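You operate a simulated robot arm through the tools that you are given. There is no shell and no other tool.

You run a simulated robot arm. Do the job below in one go: nothing can be reset, and whatever is moved stays where it is left.

Task
Set the controls near the grey workbench. At the end: the yellow rocker is switched on; the green rocker is switched on; the red rocker is switched on; the blue rocker is switched on; whatever was shut is shut again. Leave all else as you found it, and nothing knocked over.

The check looks at the end state, three seconds after you hand in, the way a careful person would. Anything else that was tipped, shoved, dropped, spilled or broken makes it a failure.

Robot
A 7-joint arm with a two-finger parallel gripper, fixed in place. Base frame: the origin is at the foot of the arm, x ahead of it, y to its left, z up; the work surface is at about z = 0. Lengths are in m, angles in degrees, forces in N, time in s.
With the tool pointing down near the work surface it reaches from about 0.26 to 0.68 m from the base axis. Its first joint turns from -166.0 to 166.0 degrees. Payload 2.5 kg.
The TCP is the grasp point between the finger pads, 0.03 m short of the fingertips. In the tool frame z runs along the fingers and y along their closing line. Largest opening 0.094 m; finger width 0.028, thickness 0.01; the body of the gripper, 0.05 by 0.096 m, starts 0.055 m behind the TCP.
Orientation is that of the tool frame in the base frame, as a unit quaternion [w, x, y, z]. With the fingers straight down and closing along the base's y, the tool's x points along the base's -x, its y along +y and its z along -z.

Tools
- The arm moves only by the tool arm_command. Its argument "rows" is a list of rows, each a list of 7 numbers: the finger opening in m, from 0 to 0.094, then the shift along the tool's x, y, z in units of 25 mm (1.0 is 25 mm), then the turn, a rotation vector about the tool's x, y, z in units of 4 degrees (1.0 is 4 degrees). In form: [[claw, x, y, z, ax, ay, az], ...]. A call has 1 to 20 rows; each row shifts and turns the commanded pose from where the row before left it, along the tool's axes as they then stand. A call with a number of a shift or a turn outside -1 to 1 is refused whole. A row lasts 0.2 s, in which the tool goes at most 0.05 m and 8.6 degrees; a call with a longer step from one row to the next is refused whole, and so is a gripper value outside its range. Where a pose cannot be reached the arm comes as near as it can. A force on the tool above 40 N (or 10 N above the force at the start of the call, whichever is more), or a blocked arm, ends the call early, and 0.2 s more pass. Each finger travels about 0.072 m/s and halts on what it meets, pressing with about 32 N; the grip force reading is that of the motor and also rises with nothing between the fingers. The clock runs only during rows and for 0.2 s after the last one: add rows that do not move to give the fingers time. It gives the time, the measured TCP pose, the force on the tool (base axes), the opening and the grip force at its end, in the units of the frame above (readings bear some noise), with the torque about the TCP (base axes, N m) and any sound that the robot's microphone picked up.
- Cameras (640 x 400 px; columns grow to the right, rows downward): "scene" is fixed at [0.4011, -0.5006, 0.6244]; the picture's right is [0.15, 0.99, 0.00], its down [0.82, -0.12, -0.56] and it looks along [-0.55, 0.08, -0.83] (base axes); focal length 302 px, centre (320, 200). "wrist" rides on the gripper at [0.076, 0.014, -0.103] in the tool frame; the picture's right is [-0.18, 0.98, 0.00], its down [-0.75, -0.14, -0.64] and it looks along [-0.63, -0.12, 0.77] (tool axes); focal length 243 px, centre (320, 200). There is no depth. A picture from a camera that has moved, and an enlarged one, comes with that camera's place and axes in the base frame and with its lens.
- camera(camera): a new picture of that camera. No time passes.
- enlarge(camera, box): a new picture of the part [left, top, right, bottom] of that camera's present view, enlarged. No time passes.
- hand_in(): hands the job in; it is judged then, once.

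Places have to be worked out from the pictures, the camera data and where the tool is seen. Open the gripper and draw the arm clear of the work before you hand the job in, unless the task says otherwise.

The tools are called after ">>>" as a command line: name --pt "numbers of a row" for each row, then --argument value for the rest, lists and objects as JSON in quotes. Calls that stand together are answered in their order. arm_command: Moves the arm, as the interface text tells. Its arguments: {"type":"object","properties":{"rows":{"type":"array","items":{"type":"array","items":{"type":"number"}}}},"required":["rows"]} The other tools are called the same way: camera (camera) takes a picture; enlarge (camera, box) takes an enlarged picture of a part of a camera's view; hand_in () hands the job in.

At the start:

```text
clock: 0.0
position: [0.1969, -0.4245, 0.3889]
ee_rot: [-0.001, 0.0, 1.0, 0.0]
contact_force: [1.3, -0.3, -0.6]
torque: [0.03, 0.01, -0.02]
gripper_width: 0.0937
finger_force: 0.0
```

scene: 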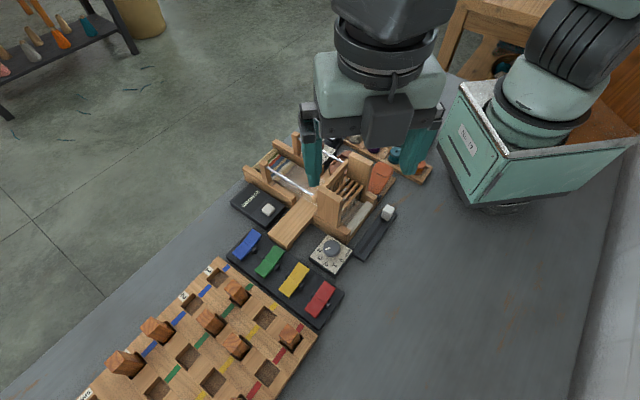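
wrist: 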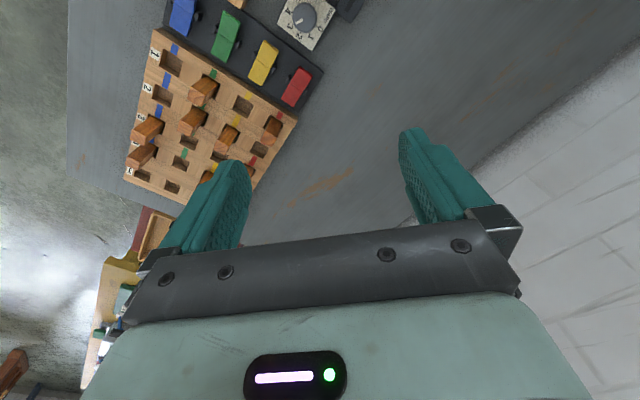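

I see four rockers (blue, green, yellow, red) on a dark base near a peg board and other fixtures. I'll take enlarged views to understand the states and mechanism before moving.

>>> enlarge --camera "scene" --box '[210, 180, 410, 340]'

>>> enlarge --camera "scene" --box '[60, 240, 360, 400]'

>>> enlarge --camera "wrist" --box '[100, 0, 380, 200]'

>>> enlarge --camera "scene" --box '[220, 120, 460, 270]'

```text
2.50 times, centred on (310, 260) of scene
camera zoom: at [0.4011, -0.5006, 0.6244], right [0.15, 0.99, 0.0], down [0.82, -0.12, -0.56], along [-0.55, 0.08, -0.83], focal length 755 px, centre (345, 50)
```

zoom: 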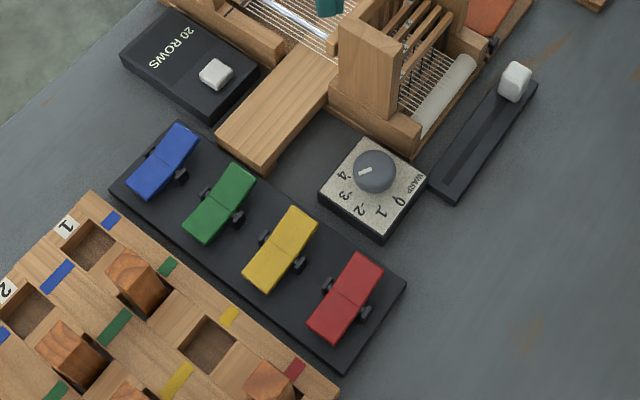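

```text
2.13 times, centred on (210, 320) of scene
camera zoom: at [0.4011, -0.5006, 0.6244], right [0.15, 0.99, 0.0], down [0.82, -0.12, -0.56], along [-0.55, 0.08, -0.83], focal length 644 px, centre (555, -56)
```

zoom: 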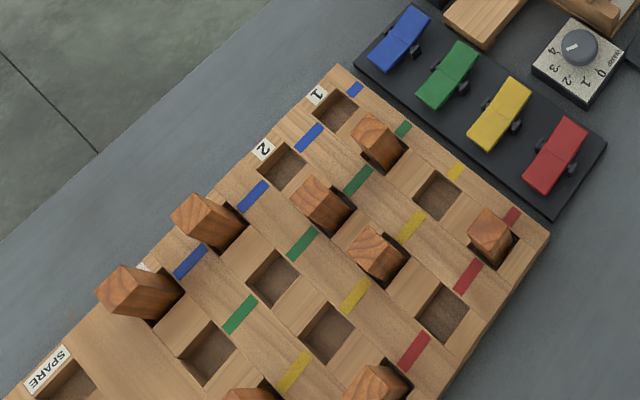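

```text
2.00 times, centred on (240, 100) of wrist
camera zoom: at [0.1211, -0.4098, 0.491], right [0.18, 0.98, 0.0], down [0.75, -0.14, 0.64], along [0.63, -0.12, -0.77], focal length 485 px, centre (480, 400)
```

zoom: 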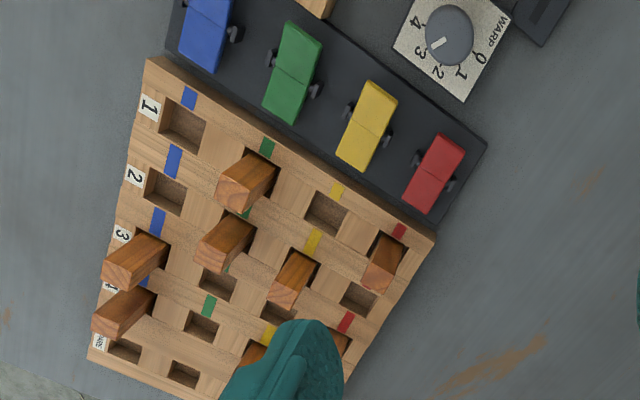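

```text
2.67 times, centred on (340, 195) of scene
camera zoom: at [0.4011, -0.5006, 0.6244], right [0.15, 0.99, 0.0], down [0.82, -0.12, -0.56], along [-0.55, 0.08, -0.83], focal length 806 px, centre (267, 213)
```

zoom: 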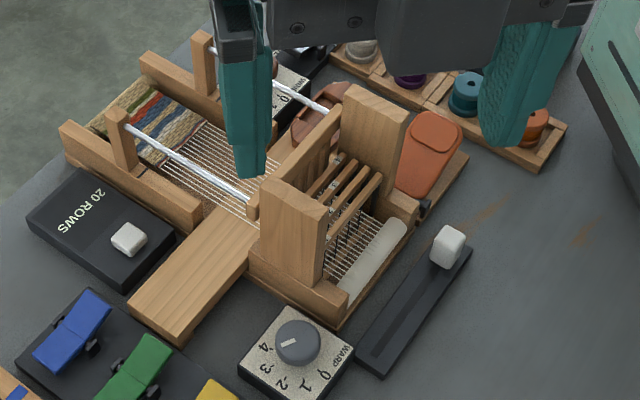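

Let me zoom further on each rocker, to see which end each is tipped to and whether there are on/off marks.

>>> enlarge --camera "scene" --box '[220, 220, 290, 290]'

>>> enlarge --camera "scene" --box '[270, 250, 350, 330]'

>>> enlarge --camera "wrist" --box '[160, 0, 250, 70]'

>>> enlarge --camera "wrist" --box '[240, 20, 330, 120]'

```text
5.71 times, centred on (255, 255) of scene
camera zoom: at [0.4011, -0.5006, 0.6244], right [0.15, 0.99, 0.0], down [0.82, -0.12, -0.56], along [-0.55, 0.08, -0.83], focal length 1726 px, centre (691, -114)
```

zoom: 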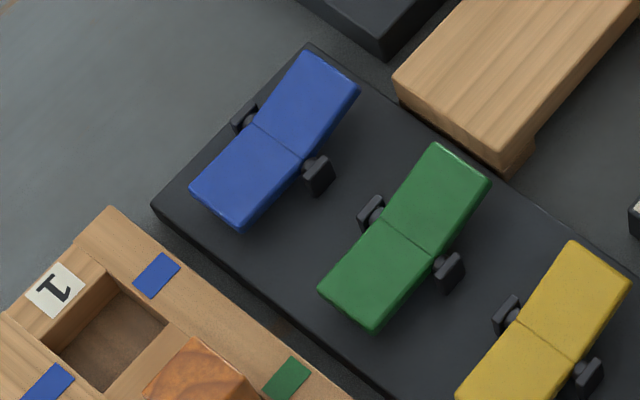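

```text
5.00 times, centred on (310, 290) of scene
camera zoom: at [0.4011, -0.5006, 0.6244], right [0.15, 0.99, 0.0], down [0.82, -0.12, -0.56], along [-0.55, 0.08, -0.83], focal length 1511 px, centre (370, -250)
```

zoom: 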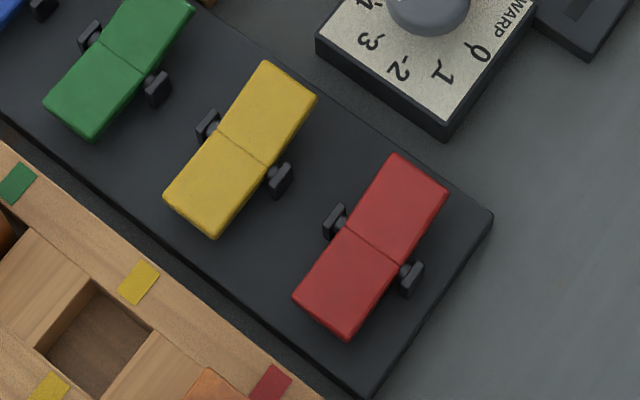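

```text
5.71 times, centred on (205, 35) of wrist
camera zoom: at [0.1211, -0.4098, 0.491], right [0.18, 0.98, 0.0], down [0.75, -0.14, 0.64], along [0.63, -0.12, -0.77], focal length 1386 px, centre (977, 1143)
```

zoom: 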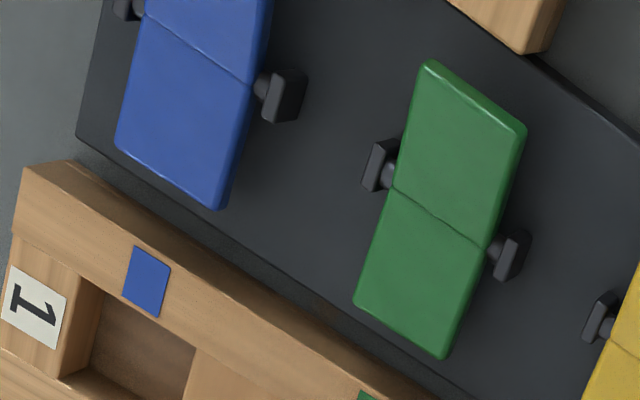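

```text
4.00 times, centred on (285, 70) of wrist
camera zoom: at [0.1211, -0.4098, 0.491], right [0.18, 0.98, 0.0], down [0.75, -0.14, 0.64], along [0.63, -0.12, -0.77], focal length 970 px, centre (460, 720)
```

zoom: 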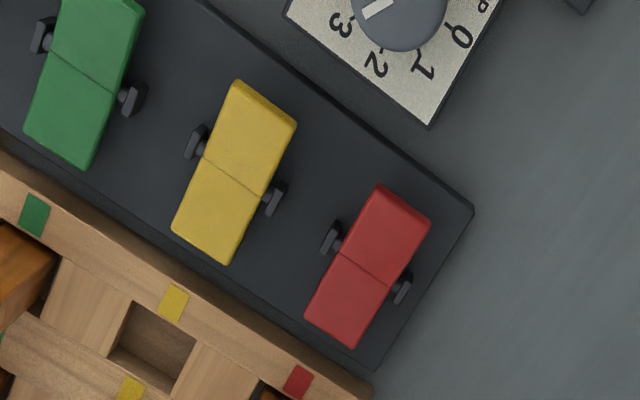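

Rockers sit at about z≈0.03 in a 45° row: blue ≈(0.097,-0.614), green ≈(0.143,-0.567), yellow ≈(0.189,-0.521), red ≈(0.235,-0.473), with their long axes along (-0.72,0.69). I can't read the tilts yet, so I'll move the arm towards the blue end at a safe height for a side view along the row.

>>> arm_command --pt "0.094 0.403 -0.7 0.2 0 0 0" --pt "0.094 0.403 -0.7 0.2 0 0 0" --pt "0.094 0.403 -0.7 0.2 0 0 0" --pt "0.094 0.403 -0.7 0.2 0 0 0" --pt "0.094 0.403 -0.7 0.2 0 0 0" --pt "0.094 0.403 -0.7 0.2 0 0 0" --pt "0.094 0.403 -0.7 0.2 0 0 0" --pt "0.094 0.403 -0.7 0.2 0 0 0" --pt "0.094 0.403 -0.7 0.2 0 0 0" --pt "0.094 0.403 -0.7 0.2 0 0 0" --pt "0.094 0.403 -0.7 0.2 0 0 0" --pt "0.094 0.403 -0.7 0.2 0 0 0"

>>> arm_command --pt "0.094 0 0 0 0 0 -0.944" --pt "0.094 0 0 0 0 0 -0.944" --pt "0.094 0 0 0 0 0 -0.944" --pt "0.094 0 0 0 0 0 -0.944" --pt "0.094 0 0 0 0 0 -0.944" --pt "0.094 0 0 0 0 0 -0.944" --pt "0.094 0 0 0 0 0 -0.944" --pt "0.094 0 0 0 0 0 -0.944" --pt "0.094 0 0 0 0 0 -0.944" --pt "0.094 0 0 0 0 0 -0.944" --pt "0.094 0 0 0 0 0 -0.944" --pt "0.094 0 0 0 0 0 -0.944"

>>> camera --camera "scene"

>>> camera --camera "wrist"

```text
clock: 2.6
position: [0.0748, -0.6348, 0.3281]
ee_rot: [0.0, 0.0, 1.0, 0.0]
contact_force: [0.2, -0.5, -0.4]
torque: [0.01, 0.01, 0.0]
gripper_width: 0.0944
finger_force: 0.1
```

```text
clock: 5.2
position: [0.0753, -0.6345, 0.3284]
ee_rot: [-0.001, -0.386, 0.922, 0.001]
contact_force: [-0.1, -0.1, -0.7]
torque: [0.0, 0.02, 0.0]
gripper_width: 0.0939
finger_force: 0.0
```

```text
taken
```

scene: 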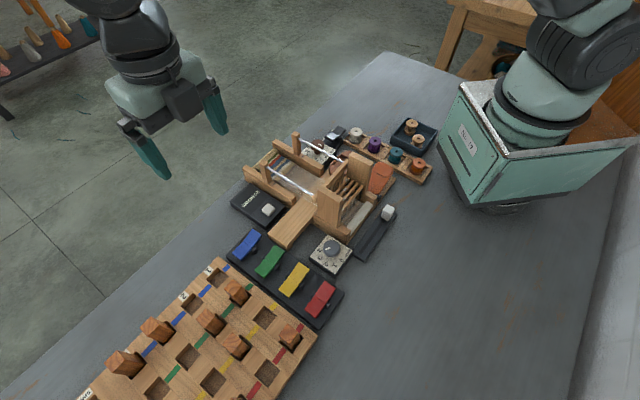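

```text
taken
camera wrist: at [0.0126, -0.6785, 0.4306], right [-0.57, 0.82, 0.0], down [0.63, 0.44, 0.64], along [0.53, 0.37, -0.77], focal length 243 px, centre (320, 200)
```

wrist: 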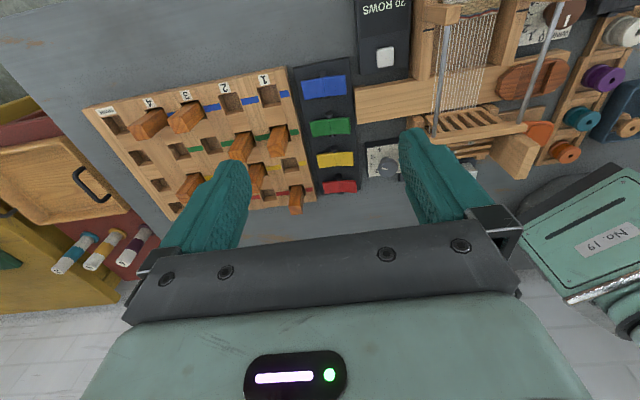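

The arm is now out of the way, so I'll zoom in on the loom and rockers from both cameras to look for visible state cues.

>>> enlarge --camera "scene" --box '[290, 140, 400, 240]'

>>> enlarge --camera "wrist" --box '[285, 55, 415, 205]'

>>> enlarge --camera "wrist" --box '[420, 0, 640, 180]'

>>> enlarge --camera "wrist" --box '[0, 80, 220, 280]'

```text
4.00 times, centred on (345, 190) of scene
camera zoom: at [0.4011, -0.5006, 0.6244], right [0.15, 0.99, 0.0], down [0.82, -0.12, -0.56], along [-0.55, 0.08, -0.83], focal length 1208 px, centre (220, 240)
```

zoom: 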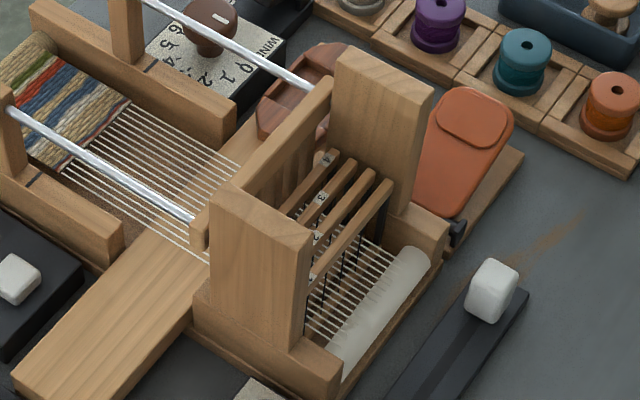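

```text
2.67 times, centred on (350, 130) of wrist
camera zoom: at [0.0126, -0.6785, 0.4306], right [-0.57, 0.82, 0.0], down [0.63, 0.44, 0.64], along [0.53, 0.37, -0.77], focal length 647 px, centre (240, 387)
```

zoom: 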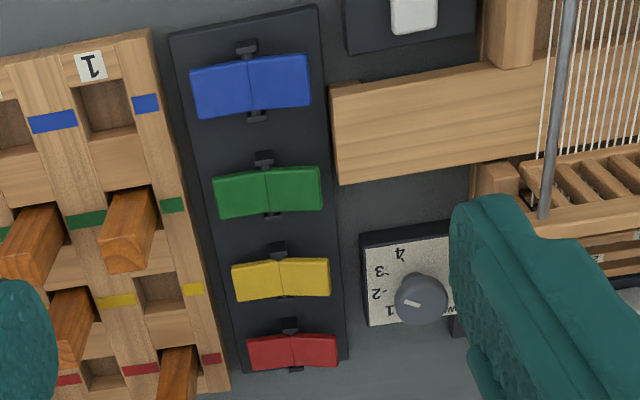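

```text
2.22 times, centred on (530, 90) of wrist
camera zoom: at [0.0126, -0.6785, 0.4306], right [-0.57, 0.82, 0.0], down [0.63, 0.44, 0.64], along [0.53, 0.37, -0.77], focal length 539 px, centre (-147, 444)
```

zoom: 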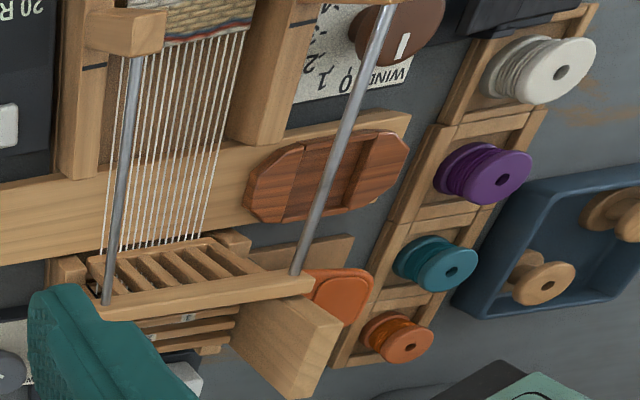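

```text
2.00 times, centred on (110, 180) of wrist
camera zoom: at [0.0126, -0.6785, 0.4306], right [-0.57, 0.82, 0.0], down [0.63, 0.44, 0.64], along [0.53, 0.37, -0.77], focal length 485 px, centre (740, 240)
```

zoom: 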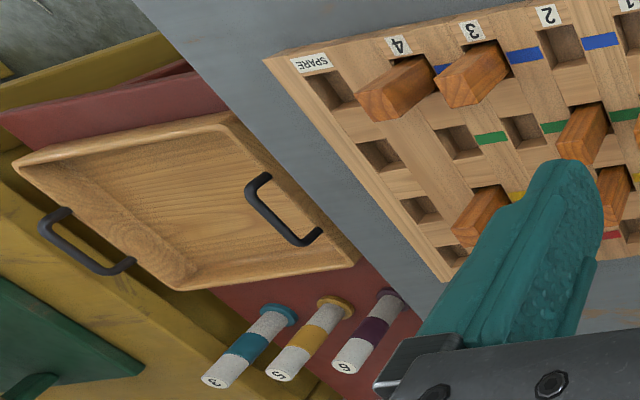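

From here I can see along the row; the picture is upside down, so higher points appear lower. I'll zoom tightly on each rocker to compare tilts.

>>> enlarge --camera "wrist" --box '[345, 60, 415, 110]'

>>> enlarge --camera "wrist" --box '[350, 105, 420, 155]'

>>> enlarge --camera "wrist" --box '[360, 140, 430, 205]'

>>> enlarge --camera "wrist" --box '[285, 60, 375, 200]'

```text
8.00 times, centred on (380, 85) of wrist
camera zoom: at [0.0126, -0.6785, 0.4306], right [-0.57, 0.82, 0.0], down [0.63, 0.44, 0.64], along [0.53, 0.37, -0.77], focal length 1941 px, centre (-160, 1120)
```

zoom: 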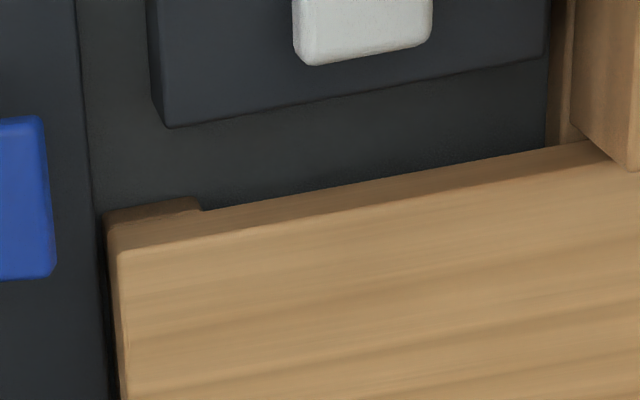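

```text
8.00 times, centred on (385, 130) of wrist
camera zoom: at [0.0126, -0.6785, 0.4306], right [-0.57, 0.82, 0.0], down [0.63, 0.44, 0.64], along [0.53, 0.37, -0.77], focal length 1941 px, centre (-200, 760)
```

zoom: 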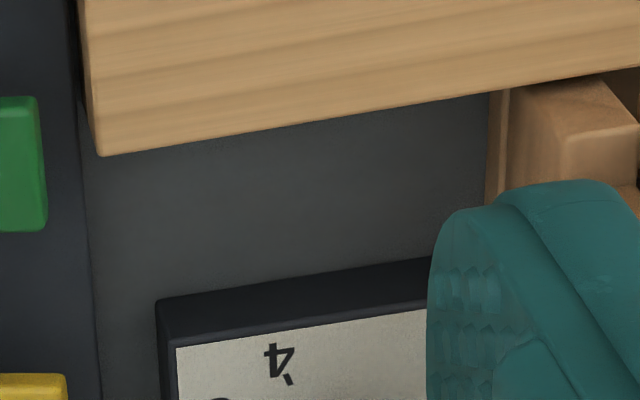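

```text
6.15 times, centred on (395, 172) of wrist
camera zoom: at [0.0126, -0.6785, 0.4306], right [-0.57, 0.82, 0.0], down [0.63, 0.44, 0.64], along [0.53, 0.37, -0.77], focal length 1493 px, centre (-142, 369)
```

zoom: 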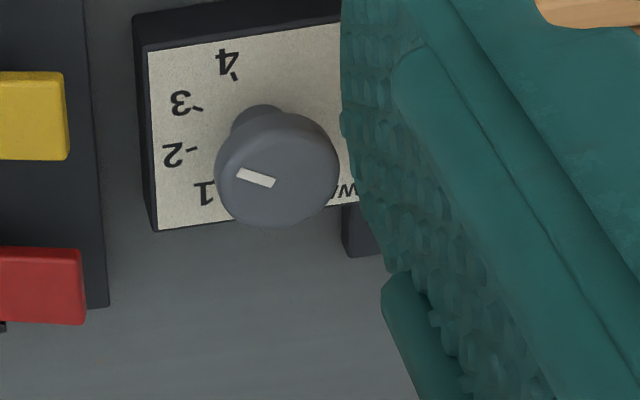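

```text
2.86 times, centred on (330, 130) of wrist
camera zoom: at [0.0126, -0.6785, 0.4306], right [-0.57, 0.82, 0.0], down [0.63, 0.44, 0.64], along [0.53, 0.37, -0.77], focal length 693 px, centre (291, 400)
```

zoom: 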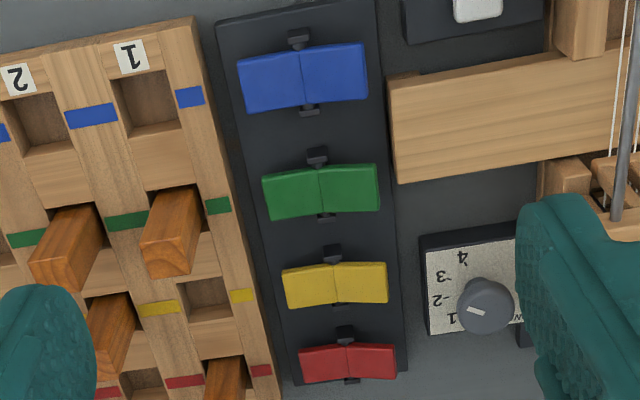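

Those boxes missed the rockers, so I'll re-aim on columns 295-365.

>>> enlarge --camera "wrist" --box '[290, 60, 366, 106]'

>>> enlarge --camera "wrist" --box '[292, 106, 368, 152]'

>>> enlarge --camera "wrist" --box '[300, 142, 370, 202]'

```text
8.42 times, centred on (328, 83) of wrist
camera zoom: at [0.0126, -0.6785, 0.4306], right [-0.57, 0.82, 0.0], down [0.63, 0.44, 0.64], along [0.53, 0.37, -0.77], focal length 2043 px, centre (253, 1185)
```

zoom: 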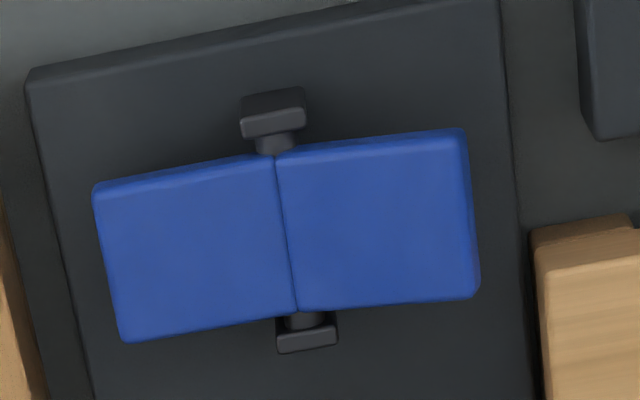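

```text
8.42 times, centred on (330, 129) of wrist
camera zoom: at [0.0126, -0.6785, 0.4306], right [-0.57, 0.82, 0.0], down [0.63, 0.44, 0.64], along [0.53, 0.37, -0.77], focal length 2043 px, centre (236, 798)
```

zoom: 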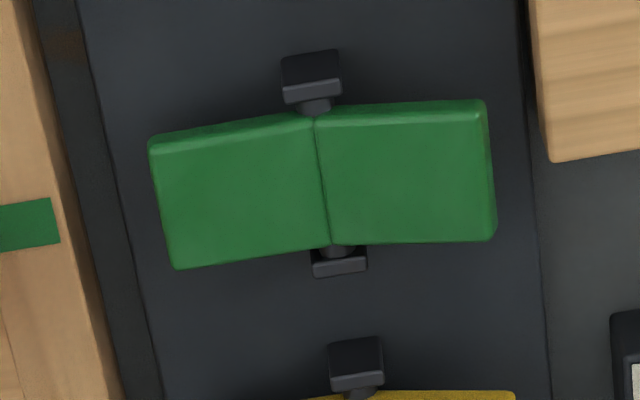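

```text
6.67 times, centred on (335, 172) of wrist
camera zoom: at [0.0126, -0.6785, 0.4306], right [-0.57, 0.82, 0.0], down [0.63, 0.44, 0.64], along [0.53, 0.37, -0.77], focal length 1618 px, centre (220, 387)
```

zoom: 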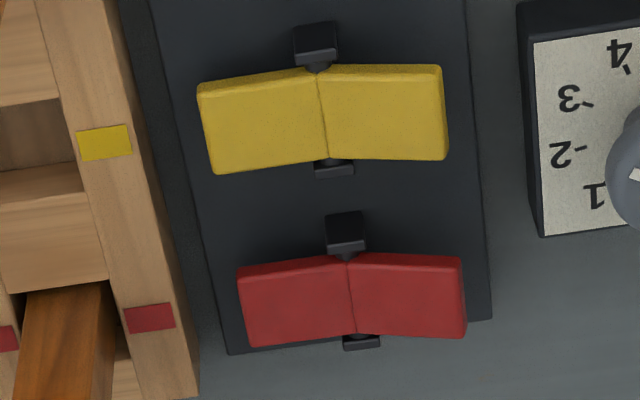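

Green, yellow and red look tipped with the near (peg board) end down and the loom-side end up; blue is unclear. I'll lower the hand over the blue end and tilt it for a more horizontal side view along the row.

>>> arm_command --pt "0.094 0 0 0.9 0 0 0" --pt "0.094 0 0 0.9 0 0 0" --pt "0.094 0 0 0.9 0 0 0" --pt "0.094 0 0 0.9 0 0 0" --pt "0.094 0 0 0.9 0 0 0" --pt "0.094 0 0 0.9 0 0 0" --pt "0.094 0 0 0.9 0 0 0" --pt "0.094 0 0 0 0 -0.95 0" --pt "0.094 0 0 0 0 -0.95 0" --pt "0.094 0 0 0 0 -0.95 0" --pt "0.094 0 0 0 0 -0.95 0" --pt "0.094 0 0 0 0 -0.95 0" --pt "0.094 0 0 0 0 -0.95 0" --pt "0.094 0 0 0 0 -0.95 0" --pt "0.094 0 0 0 0 -0.95 0" --pt "0.094 0 0 0 0 0 0"

>>> camera --camera "wrist"

>>> camera --camera "scene"

```text
clock: 8.6
position: [0.0753, -0.6349, 0.1714]
ee_rot: [0.242, -0.372, 0.891, 0.1]
contact_force: [0.3, -0.2, -0.2]
torque: [0.02, -0.01, 0.0]
gripper_width: 0.094
finger_force: 0.0
```

```text
taken
camera wrist: at [-0.0166, -0.7081, 0.2207], right [-0.59, 0.8, 0.09], down [0.33, 0.13, 0.94], along [0.74, 0.58, -0.34], focal length 243 px, centre (320, 200)
```

wrist: 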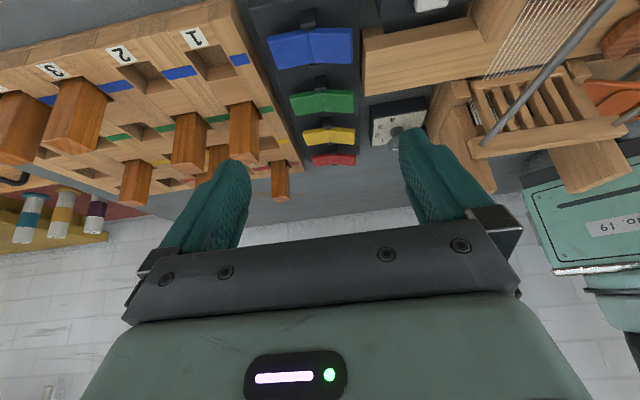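

```text
taken
```

scene: 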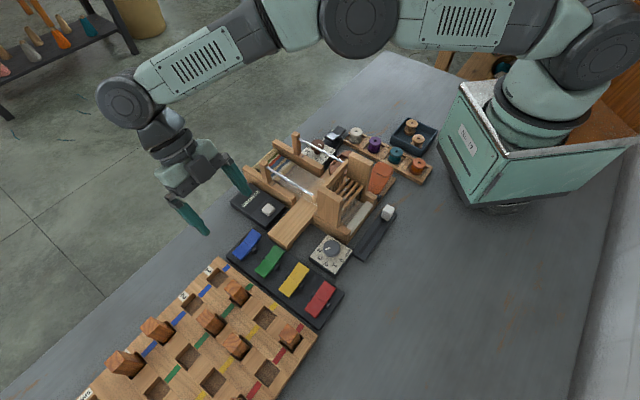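

Better view. I'll enlarge the rockers in this picture to compare their profiles.

>>> enlarge --camera "wrist" --box '[255, 10, 375, 80]'

>>> enlarge --camera "wrist" --box '[275, 70, 375, 175]'

```text
5.33 times, centred on (315, 45) of wrist
camera zoom: at [-0.0166, -0.7081, 0.2207], right [-0.59, 0.8, 0.09], down [0.33, 0.13, 0.94], along [0.74, 0.58, -0.34], focal length 1294 px, centre (347, 1027)
```

zoom: 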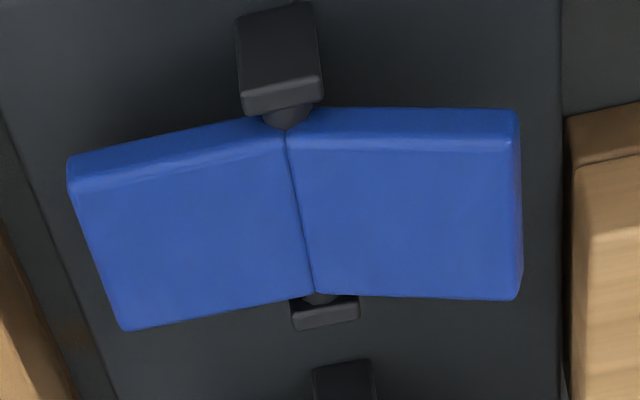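

```text
3.81 times, centred on (325, 122) of wrist
camera zoom: at [-0.0166, -0.7081, 0.2207], right [-0.59, 0.8, 0.09], down [0.33, 0.13, 0.94], along [0.74, 0.58, -0.34], focal length 924 px, centre (301, 495)
```

zoom: 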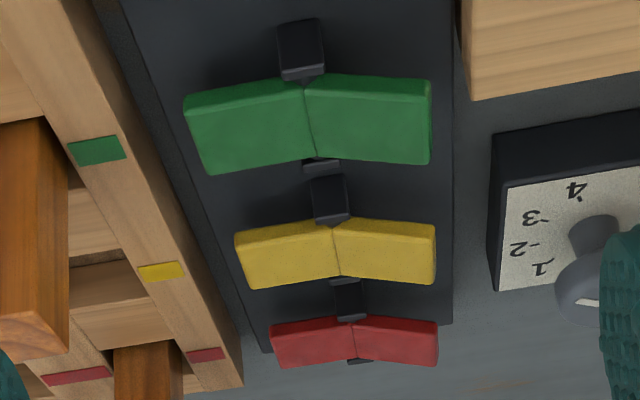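

All four show the same profile: near (peg board) half level and pressed down, loom-side half raised about 15°, so I take it they are all off and the loom-side ends need pressing. I'll untilt, close the fingers and hover over blue's raised end at about (0.081,-0.596).

>>> arm_command --pt "0 0 0 0 0 0.95 0" --pt "0 0 0 0 0 0.95 0" --pt "0 0 0 0 0 0.95 0" --pt "0 0 0 0 0 0.95 0" --pt "0 0 0 0 0 0.95 0" --pt "0 0 0 0 0 0.95 0" --pt "0 0 0 0 0 0.95 0" --pt "0 0 0 0 0 0.95 0" --pt "0 -0.625 0.4625 0 0 0 0" --pt "0 -0.625 0.4625 0 0 0 0" --pt "0 0 0 0.7 0 0 0" --pt "0 0 0 0.7 0 0 0" --pt "0 0 0 0.7 0 0 0" --pt "0 0 0 0.7 0 0 0" --pt "0 0 0 0 0 0 0"

>>> camera --camera "wrist"

>>> enlarge --camera "scene" --box '[180, 130, 380, 330]'

```text
clock: 11.8
position: [0.0808, -0.596, 0.1025]
ee_rot: [0.0, -0.386, 0.922, 0.0]
contact_force: [-0.1, -0.7, 0.6]
torque: [-0.01, -0.01, -0.04]
gripper_width: 0.0003
finger_force: 31.8
```

```text
taken
camera wrist: at [0.0186, -0.6398, 0.204], right [-0.57, 0.82, 0.0], down [0.63, 0.44, 0.64], along [0.53, 0.37, -0.77], focal length 243 px, centre (320, 200)
```

wrist: 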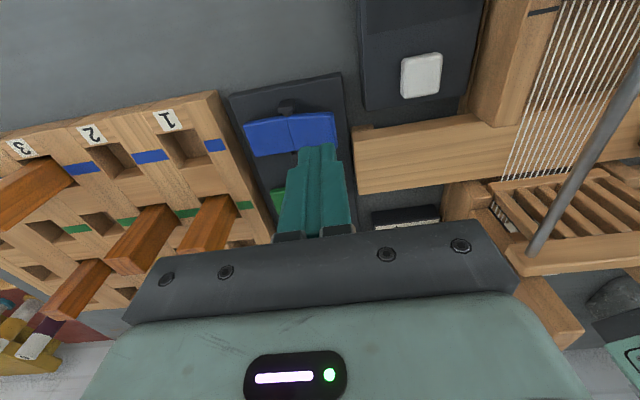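

```text
2.00 times, centred on (280, 230) of scene
camera zoom: at [0.4011, -0.5006, 0.6244], right [0.15, 0.99, 0.0], down [0.82, -0.12, -0.56], along [-0.55, 0.08, -0.83], focal length 604 px, centre (400, 140)
```

zoom: 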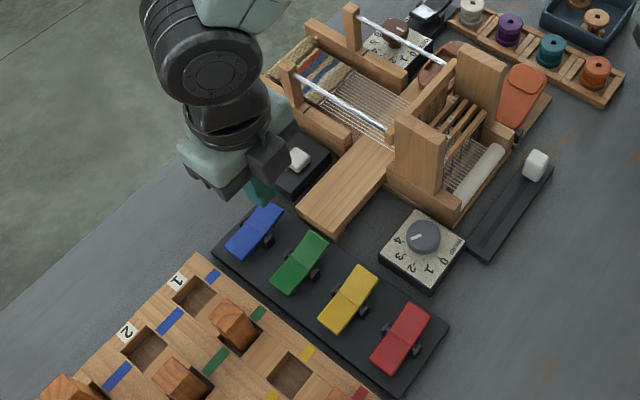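

The fingertips (tip z≈0.072) are above the loom-side half of blue. I'll descend to just above it, then press down in small steps watching the force.

>>> arm_command --pt "0 0 0 0.5 0 0 0" --pt "0 0 0 0.5 0 0 0" --pt "0 0 0 0.12 0 0 0" --pt "0 0 0 0 0 0 0"

>>> arm_command --pt "0 0 0 0.12 0 0 0" --pt "0 0 0 0.12 0 0 0" --pt "0 0 0 0 0 0 0"

>>> camera --camera "wrist"

```text
clock: 12.8
position: [0.0799, -0.5961, 0.0725]
ee_rot: [0.0, -0.386, 0.922, 0.0]
contact_force: [0.1, -0.7, 0.8]
torque: [-0.02, -0.01, 0.0]
gripper_width: 0.0002
finger_force: 31.9
```

```text
clock: 13.6
position: [0.0797, -0.5956, 0.0667]
ee_rot: [0.0, -0.385, 0.923, 0.0]
contact_force: [-0.3, -0.3, 0.9]
torque: [0.01, 0.01, -0.03]
gripper_width: 0.0003
finger_force: 32.3
```

```text
taken
camera wrist: at [0.0176, -0.6397, 0.1691], right [-0.57, 0.82, 0.0], down [0.63, 0.44, 0.64], along [0.53, 0.37, -0.77], focal length 243 px, centre (320, 200)
```

wrist: 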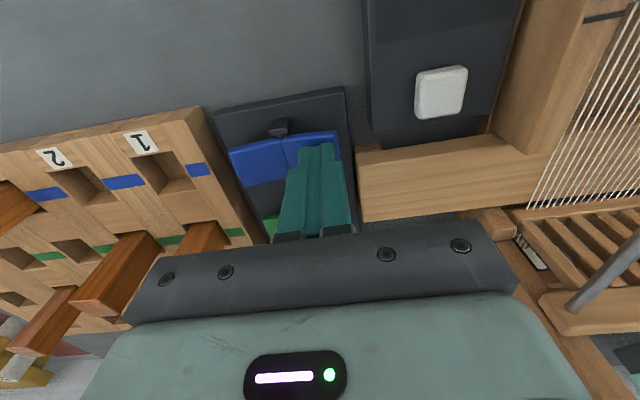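

No contact yet with the tip at z≈0.037. I'll keep descending slowly.

>>> arm_command --pt "0 0 0 0.1 0 0 0" --pt "0 0 0 0.1 0 0 0" --pt "0 0 0 0 0 0 0"

>>> enlarge --camera "wrist" --box '[200, 90, 380, 230]'

```text
clock: 14.4
position: [0.0801, -0.5964, 0.0625]
ee_rot: [0.001, -0.387, 0.922, 0.0]
contact_force: [-0.3, -0.2, 0.2]
torque: [0.01, -0.02, 0.06]
gripper_width: 0.0
finger_force: 31.9
```

```text
2.86 times, centred on (290, 160) of wrist
camera zoom: at [0.0179, -0.6404, 0.165], right [-0.57, 0.82, 0.0], down [0.63, 0.44, 0.64], along [0.53, 0.37, -0.77], focal length 693 px, centre (406, 314)
```

zoom: 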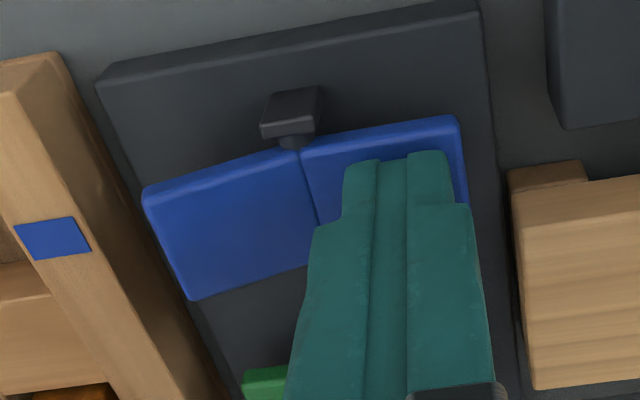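

Tip at z≈0.0325 and still barely clear. I'll continue in small steps.

>>> arm_command --pt "0 0 0 0.1 0 0 0" --pt "0 0 0 0.1 0 0 0" --pt "0 0 0 0 0 0 0"

>>> enlarge --camera "wrist" --box '[200, 90, 380, 230]'

```text
clock: 14.9
position: [0.0799, -0.5968, 0.0613]
ee_rot: [-0.001, -0.386, 0.922, 0.001]
contact_force: [0.6, 4.6, 6.2]
torque: [0.06, -0.03, 0.07]
gripper_width: 0.0
finger_force: 32.2
stopped in row 2: the force on the tool passed its limit at 47 N (the readings are from after the stop); the commanded pose is now the measured one
```

```text
2.86 times, centred on (290, 160) of wrist
camera zoom: at [0.0182, -0.6409, 0.1645], right [-0.57, 0.82, 0.0], down [0.63, 0.44, 0.64], along [0.53, 0.37, -0.77], focal length 693 px, centre (406, 314)
```

zoom: 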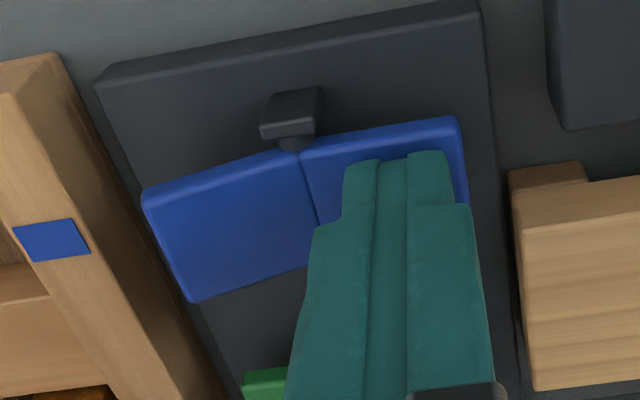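

The press stopped at 47 N with the tip at z≈0.031 and blue hardly moved. That could be a stiff detent or too fast a push, so I'll press again much more slowly and watch how the force builds.

>>> arm_command --pt "0 0 0 0.02 0 0 0" --pt "0 0 0 0.02 0 0 0" --pt "0 0 0 0.02 0 0 0"

>>> enlarge --camera "scene" --box '[215, 210, 315, 290]'

```text
clock: 15.9
position: [0.0816, -0.5963, 0.0612]
ee_rot: [-0.001, -0.386, 0.923, 0.001]
contact_force: [-0.4, 3.5, 5.9]
torque: [0.04, 0.0, 0.01]
gripper_width: 0.0
finger_force: 32.2
stopped in row 3: the force on the tool passed its limit at 42 N (the readings are from after the stop); the commanded pose is now the measured one
```

```text
5.00 times, centred on (265, 250) of scene
camera zoom: at [0.4011, -0.5006, 0.6244], right [0.15, 0.99, 0.0], down [0.82, -0.12, -0.56], along [-0.55, 0.08, -0.83], focal length 1511 px, centre (595, -50)
```

zoom: 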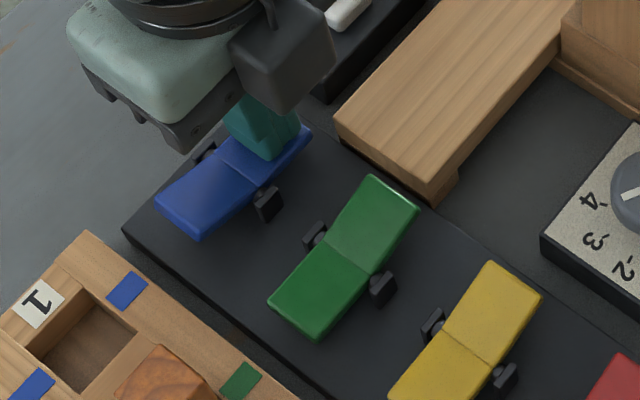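

In this view blue's near end now sits higher than it did before, so blue has probably already rocked over and the 40+ N was its end stop. I'll lift off and check.

>>> arm_command --pt "0 0 0 -0.6 0 0 0" --pt "0 0 0 -0.8 0 0 0" --pt "0 0 0 -0.8 0 0 0" --pt "0 -0.8 0 -0.6 0 0 0" --pt "0 0 0 0 0 0 0"

>>> enlarge --camera "scene" --box '[220, 220, 290, 290]'

>>> camera --camera "wrist"

```text
clock: 17.1
position: [0.0949, -0.5802, 0.1309]
ee_rot: [-0.001, -0.386, 0.923, 0.001]
contact_force: [0.8, 0.9, -0.9]
torque: [0.0, 0.03, 0.01]
gripper_width: 0.0
finger_force: 31.6
```

```text
5.71 times, centred on (255, 255) of scene
camera zoom: at [0.4011, -0.5006, 0.6244], right [0.15, 0.99, 0.0], down [0.82, -0.12, -0.56], along [-0.55, 0.08, -0.83], focal length 1726 px, centre (691, -114)
```

zoom: 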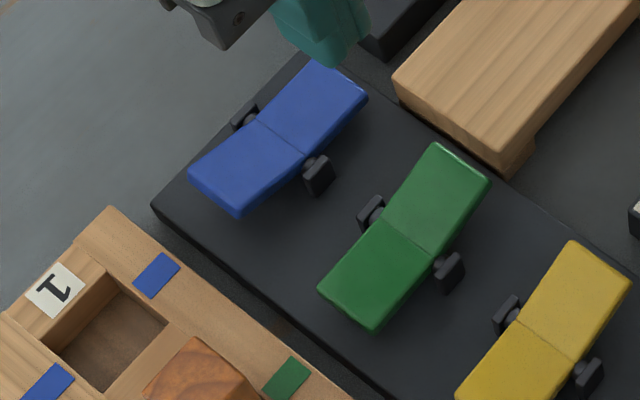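

```text
taken
camera wrist: at [0.0329, -0.6249, 0.234], right [-0.57, 0.82, 0.0], down [0.63, 0.44, 0.64], along [0.53, 0.37, -0.77], focal length 243 px, centre (320, 200)
```

wrist: 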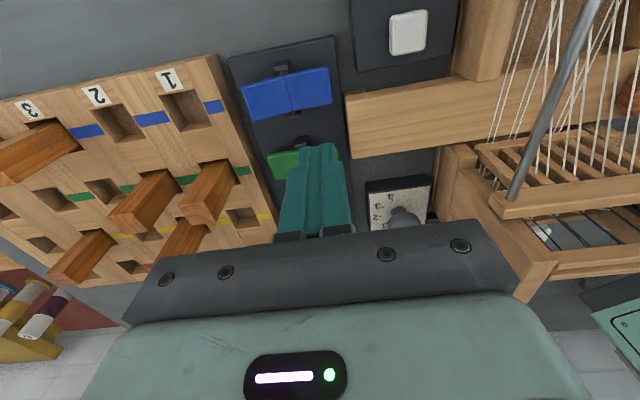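

Blue has tipped over: near end up, loom-side end down. The warp threads have also split into two groups, so I'll look at the loom to confirm that this means "on".

>>> enlarge --camera "scene" --box '[240, 130, 400, 240]'

>>> enlarge --camera "wrist" --box '[430, 0, 640, 260]'

>>> enlarge --camera "wrist" --box '[220, 30, 350, 190]'

```text
3.64 times, centred on (320, 185) of scene
camera zoom: at [0.4011, -0.5006, 0.6244], right [0.15, 0.99, 0.0], down [0.82, -0.12, -0.56], along [-0.55, 0.08, -0.83], focal length 1099 px, centre (320, 254)
```

zoom: 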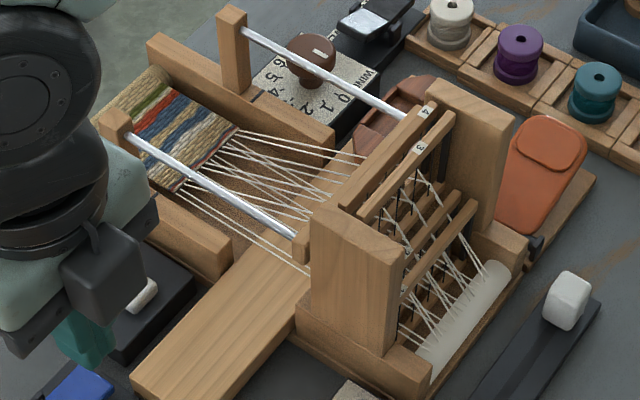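

```text
1.54 times, centred on (535, 130) of wrist
camera zoom: at [0.0329, -0.6249, 0.234], right [-0.57, 0.82, 0.0], down [0.63, 0.44, 0.64], along [0.53, 0.37, -0.77], focal length 373 px, centre (-11, 308)
```

zoom: 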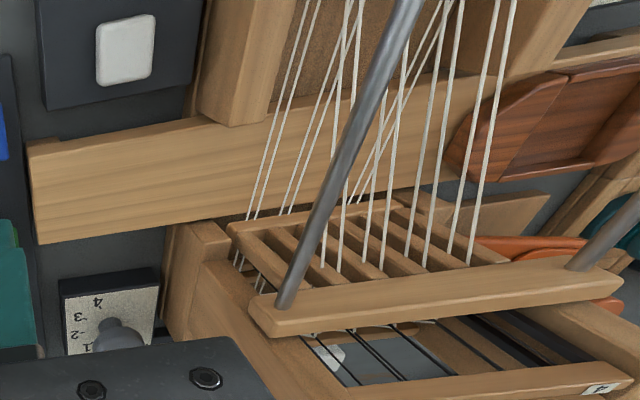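

```text
2.50 times, centred on (285, 110) of wrist
camera zoom: at [0.0329, -0.6249, 0.234], right [-0.57, 0.82, 0.0], down [0.63, 0.44, 0.64], along [0.53, 0.37, -0.77], focal length 606 px, centre (408, 425)
```

zoom: 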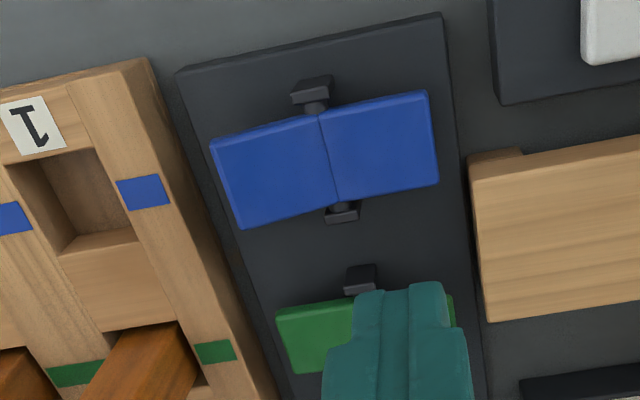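

Two shafts, labelled 3 and 4, rose. Those are exactly the pegs in the blue row, so loom-side-down is "on" and blue is done. Next I'll hover over green's raised loom-side end at ≈(0.127,-0.550).

>>> arm_command --pt "0 -0.59 -0.02 0 0 0 0" --pt "0 -0.59 -0.02 0 0 0 0" --pt "0 -0.59 -0.02 0 0 0 0" --pt "0 0 0 0.8 0 0 0" --pt "0 0 0 0.8 0 0 0" --pt "0 0 0 0.4 0 0 0" --pt "0 0 0 0 0 0 0"

>>> enlarge --camera "wrist" --box '[200, 60, 380, 230]'

>>> enlarge --camera "scene" --box '[210, 180, 350, 330]'

```text
clock: 18.7
position: [0.1284, -0.5528, 0.0804]
ee_rot: [-0.001, -0.386, 0.923, 0.001]
contact_force: [-0.2, 0.5, -0.3]
torque: [0.0, -0.01, 0.03]
gripper_width: 0.0001
finger_force: 32.1
```

```text
2.35 times, centred on (290, 145) of wrist
camera zoom: at [0.0647, -0.5964, 0.1826], right [-0.57, 0.82, 0.0], down [0.63, 0.44, 0.64], along [0.53, 0.37, -0.77], focal length 571 px, centre (391, 329)
```

zoom: 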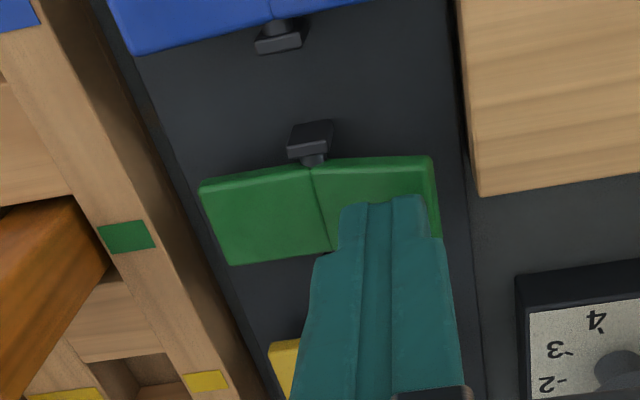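

```text
2.67 times, centred on (280, 255) of scene
camera zoom: at [0.4011, -0.5006, 0.6244], right [0.15, 0.99, 0.0], down [0.82, -0.12, -0.56], along [-0.55, 0.08, -0.83], focal length 806 px, centre (427, 53)
```

zoom: 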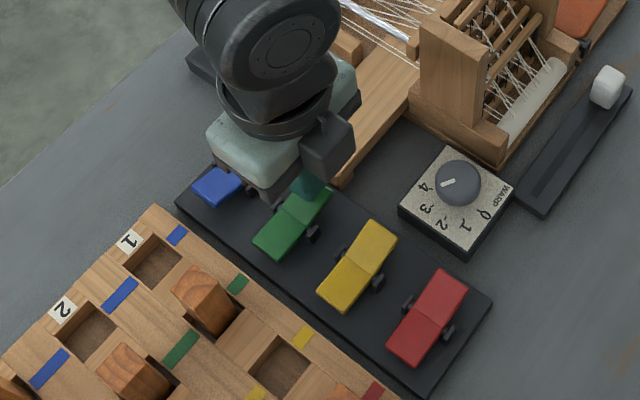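

Fingertips are aligned over green's loom-side half (tip z≈0.050). I'll nudge 3 mm outward along the rocker and press down gently to about tip z 0.0325, where blue had turned.

>>> arm_command --pt "0 0 0.12 0.3 0 0 0" --pt "0 0 0 0.12 0 0 0" --pt "0 0 0 0.08 0 0 0" --pt "0 0 0 0.08 0 0 0" --pt "0 0 0 0.08 0 0 0" --pt "0 0 0 0.06 0 0 0" --pt "0 0 0 0 0 0 0"

>>> enlarge --camera "wrist" --box '[200, 60, 380, 230]'

>>> enlarge --camera "scene" --box '[210, 180, 350, 330]'

```text
clock: 20.3
position: [0.1252, -0.5498, 0.0641]
ee_rot: [0.0, -0.386, 0.922, 0.001]
contact_force: [0.3, 0.8, -0.2]
torque: [0.0, -0.03, -0.01]
gripper_width: 0.0002
finger_force: 31.6
```

```text
2.35 times, centred on (290, 145) of wrist
camera zoom: at [0.0624, -0.5947, 0.1656], right [-0.57, 0.82, 0.0], down [0.63, 0.44, 0.64], along [0.53, 0.37, -0.77], focal length 571 px, centre (391, 329)
```

zoom: 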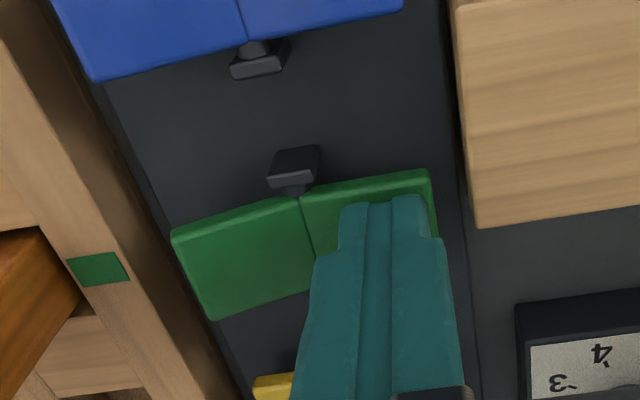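

```text
2.67 times, centred on (280, 255) of scene
camera zoom: at [0.4011, -0.5006, 0.6244], right [0.15, 0.99, 0.0], down [0.82, -0.12, -0.56], along [-0.55, 0.08, -0.83], focal length 806 px, centre (427, 53)
```

zoom: 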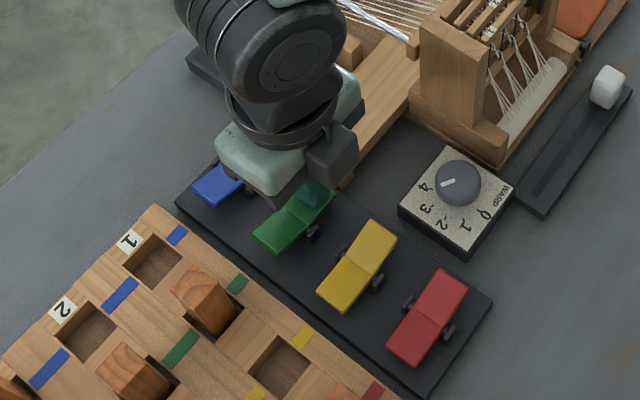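

Green has tipped (near end up) and more shafts rose, with no high force. I'll lift and move to hover over yellow's loom-side end ≈(0.173,-0.504), checking the states on the way.

>>> arm_command --pt "0 0 0 -0.6 0 0 0" --pt "0 0 0 -0.8 0 0 0" --pt "0 0 0 -0.8 0 0 0" --pt "0 -0.66 0 0 0 0 0" --pt "0 -0.66 0 0 0 0 0" --pt "0 -0.66 0 0 0 0 0" --pt "0 -0.66 0 0 0 0 0" --pt "0 0 0 0 0 0 0"

>>> enlarge --camera "scene" --box '[210, 200, 360, 340]'

>>> camera --camera "wrist"

>>> enlarge --camera "scene" --box '[240, 130, 400, 240]'

```text
clock: 22.1
position: [0.1702, -0.5025, 0.1185]
ee_rot: [-0.001, -0.386, 0.923, 0.001]
contact_force: [-0.1, 0.7, 1.0]
torque: [-0.02, 0.02, 0.01]
gripper_width: 0.0
finger_force: 32.1
```

```text
2.86 times, centred on (285, 270) of scene
camera zoom: at [0.4011, -0.5006, 0.6244], right [0.15, 0.99, 0.0], down [0.82, -0.12, -0.56], along [-0.55, 0.08, -0.83], focal length 863 px, centre (420, 0)
```

zoom: 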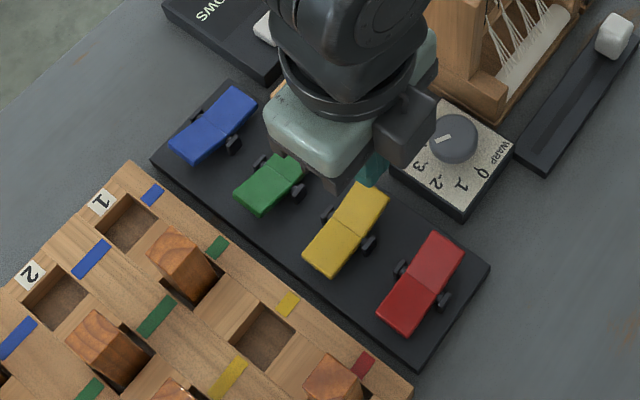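

```text
taken
camera wrist: at [0.109, -0.5466, 0.2217], right [-0.57, 0.82, 0.0], down [0.63, 0.44, 0.64], along [0.53, 0.37, -0.77], focal length 243 px, centre (320, 200)
```

wrist: 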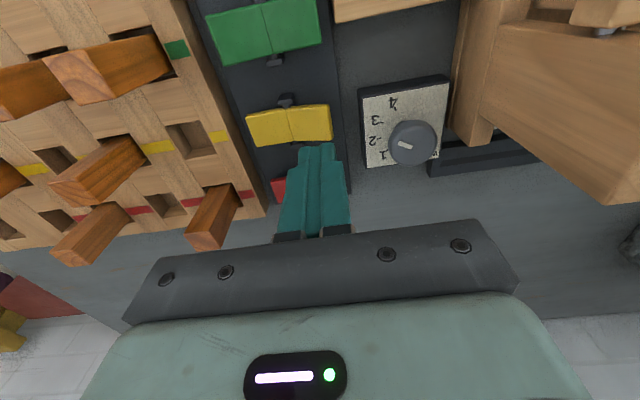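

```text
3.64 times, centred on (320, 185) of scene
camera zoom: at [0.4011, -0.5006, 0.6244], right [0.15, 0.99, 0.0], down [0.82, -0.12, -0.56], along [-0.55, 0.08, -0.83], focal length 1099 px, centre (320, 254)
```

zoom: 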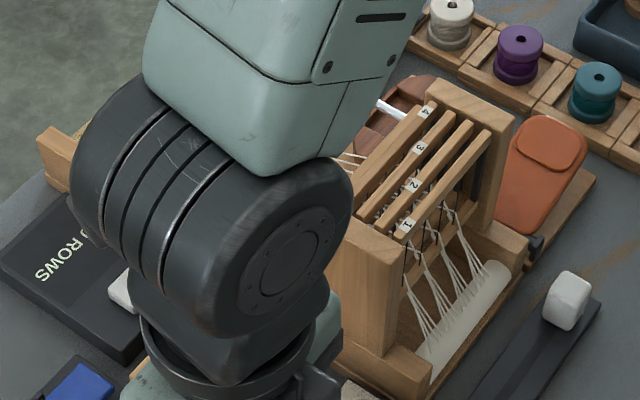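

Blue and green are both tipped on and all four shafts are up. Now I'll press yellow: small lateral correction, then a descent to tip z≈0.034.

>>> arm_command --pt "0 -0.04 -0.12 0.6 0 0 0" --pt "0 0 0 0.6 0 0 0" --pt "0 0 0 0.4 0 0 0" --pt "0 0 0 0.15 0 0 0" --pt "0 0 0 0.1 0 0 0" --pt "0 0 0 0.1 0 0 0" --pt "0 0 0 0.1 0 0 0" --pt "0 0 0 0.1 0 0 0" --pt "0 0 0 0 0 0 0"

>>> enlarge --camera "wrist" --box '[200, 60, 380, 230]'

>>> enlarge --camera "scene" --box '[210, 200, 360, 340]'

```text
clock: 24.1
position: [0.1752, -0.504, 0.0641]
ee_rot: [-0.001, -0.386, 0.923, 0.001]
contact_force: [-0.1, 0.2, -0.8]
torque: [-0.02, -0.01, -0.01]
gripper_width: 0.0
finger_force: 31.7
```

```text
2.35 times, centred on (290, 145) of wrist
camera zoom: at [0.1118, -0.5484, 0.1671], right [-0.57, 0.82, 0.0], down [0.63, 0.44, 0.64], along [0.53, 0.37, -0.77], focal length 571 px, centre (391, 329)
```

zoom: 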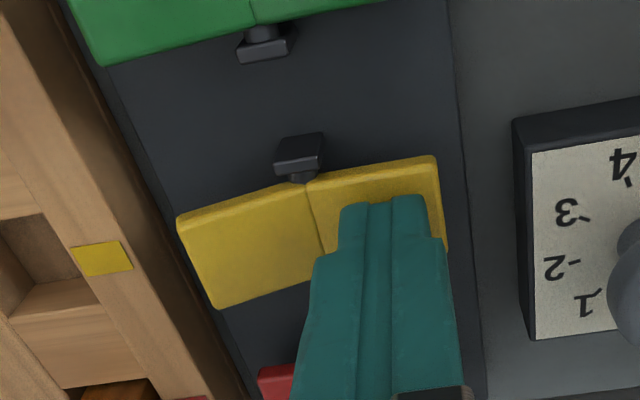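

```text
2.86 times, centred on (285, 270) of scene
camera zoom: at [0.4011, -0.5006, 0.6244], right [0.15, 0.99, 0.0], down [0.82, -0.12, -0.56], along [-0.55, 0.08, -0.83], focal length 863 px, centre (420, 0)
```

zoom: 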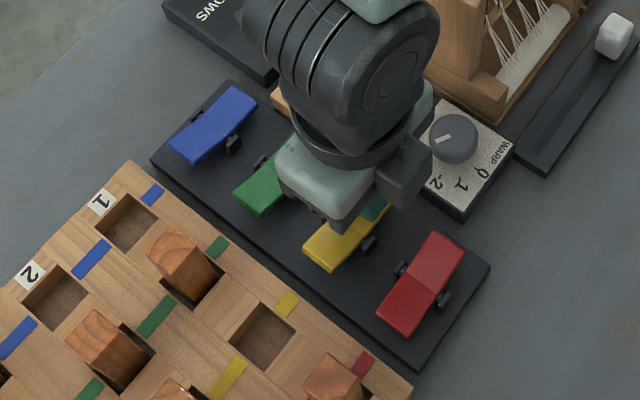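

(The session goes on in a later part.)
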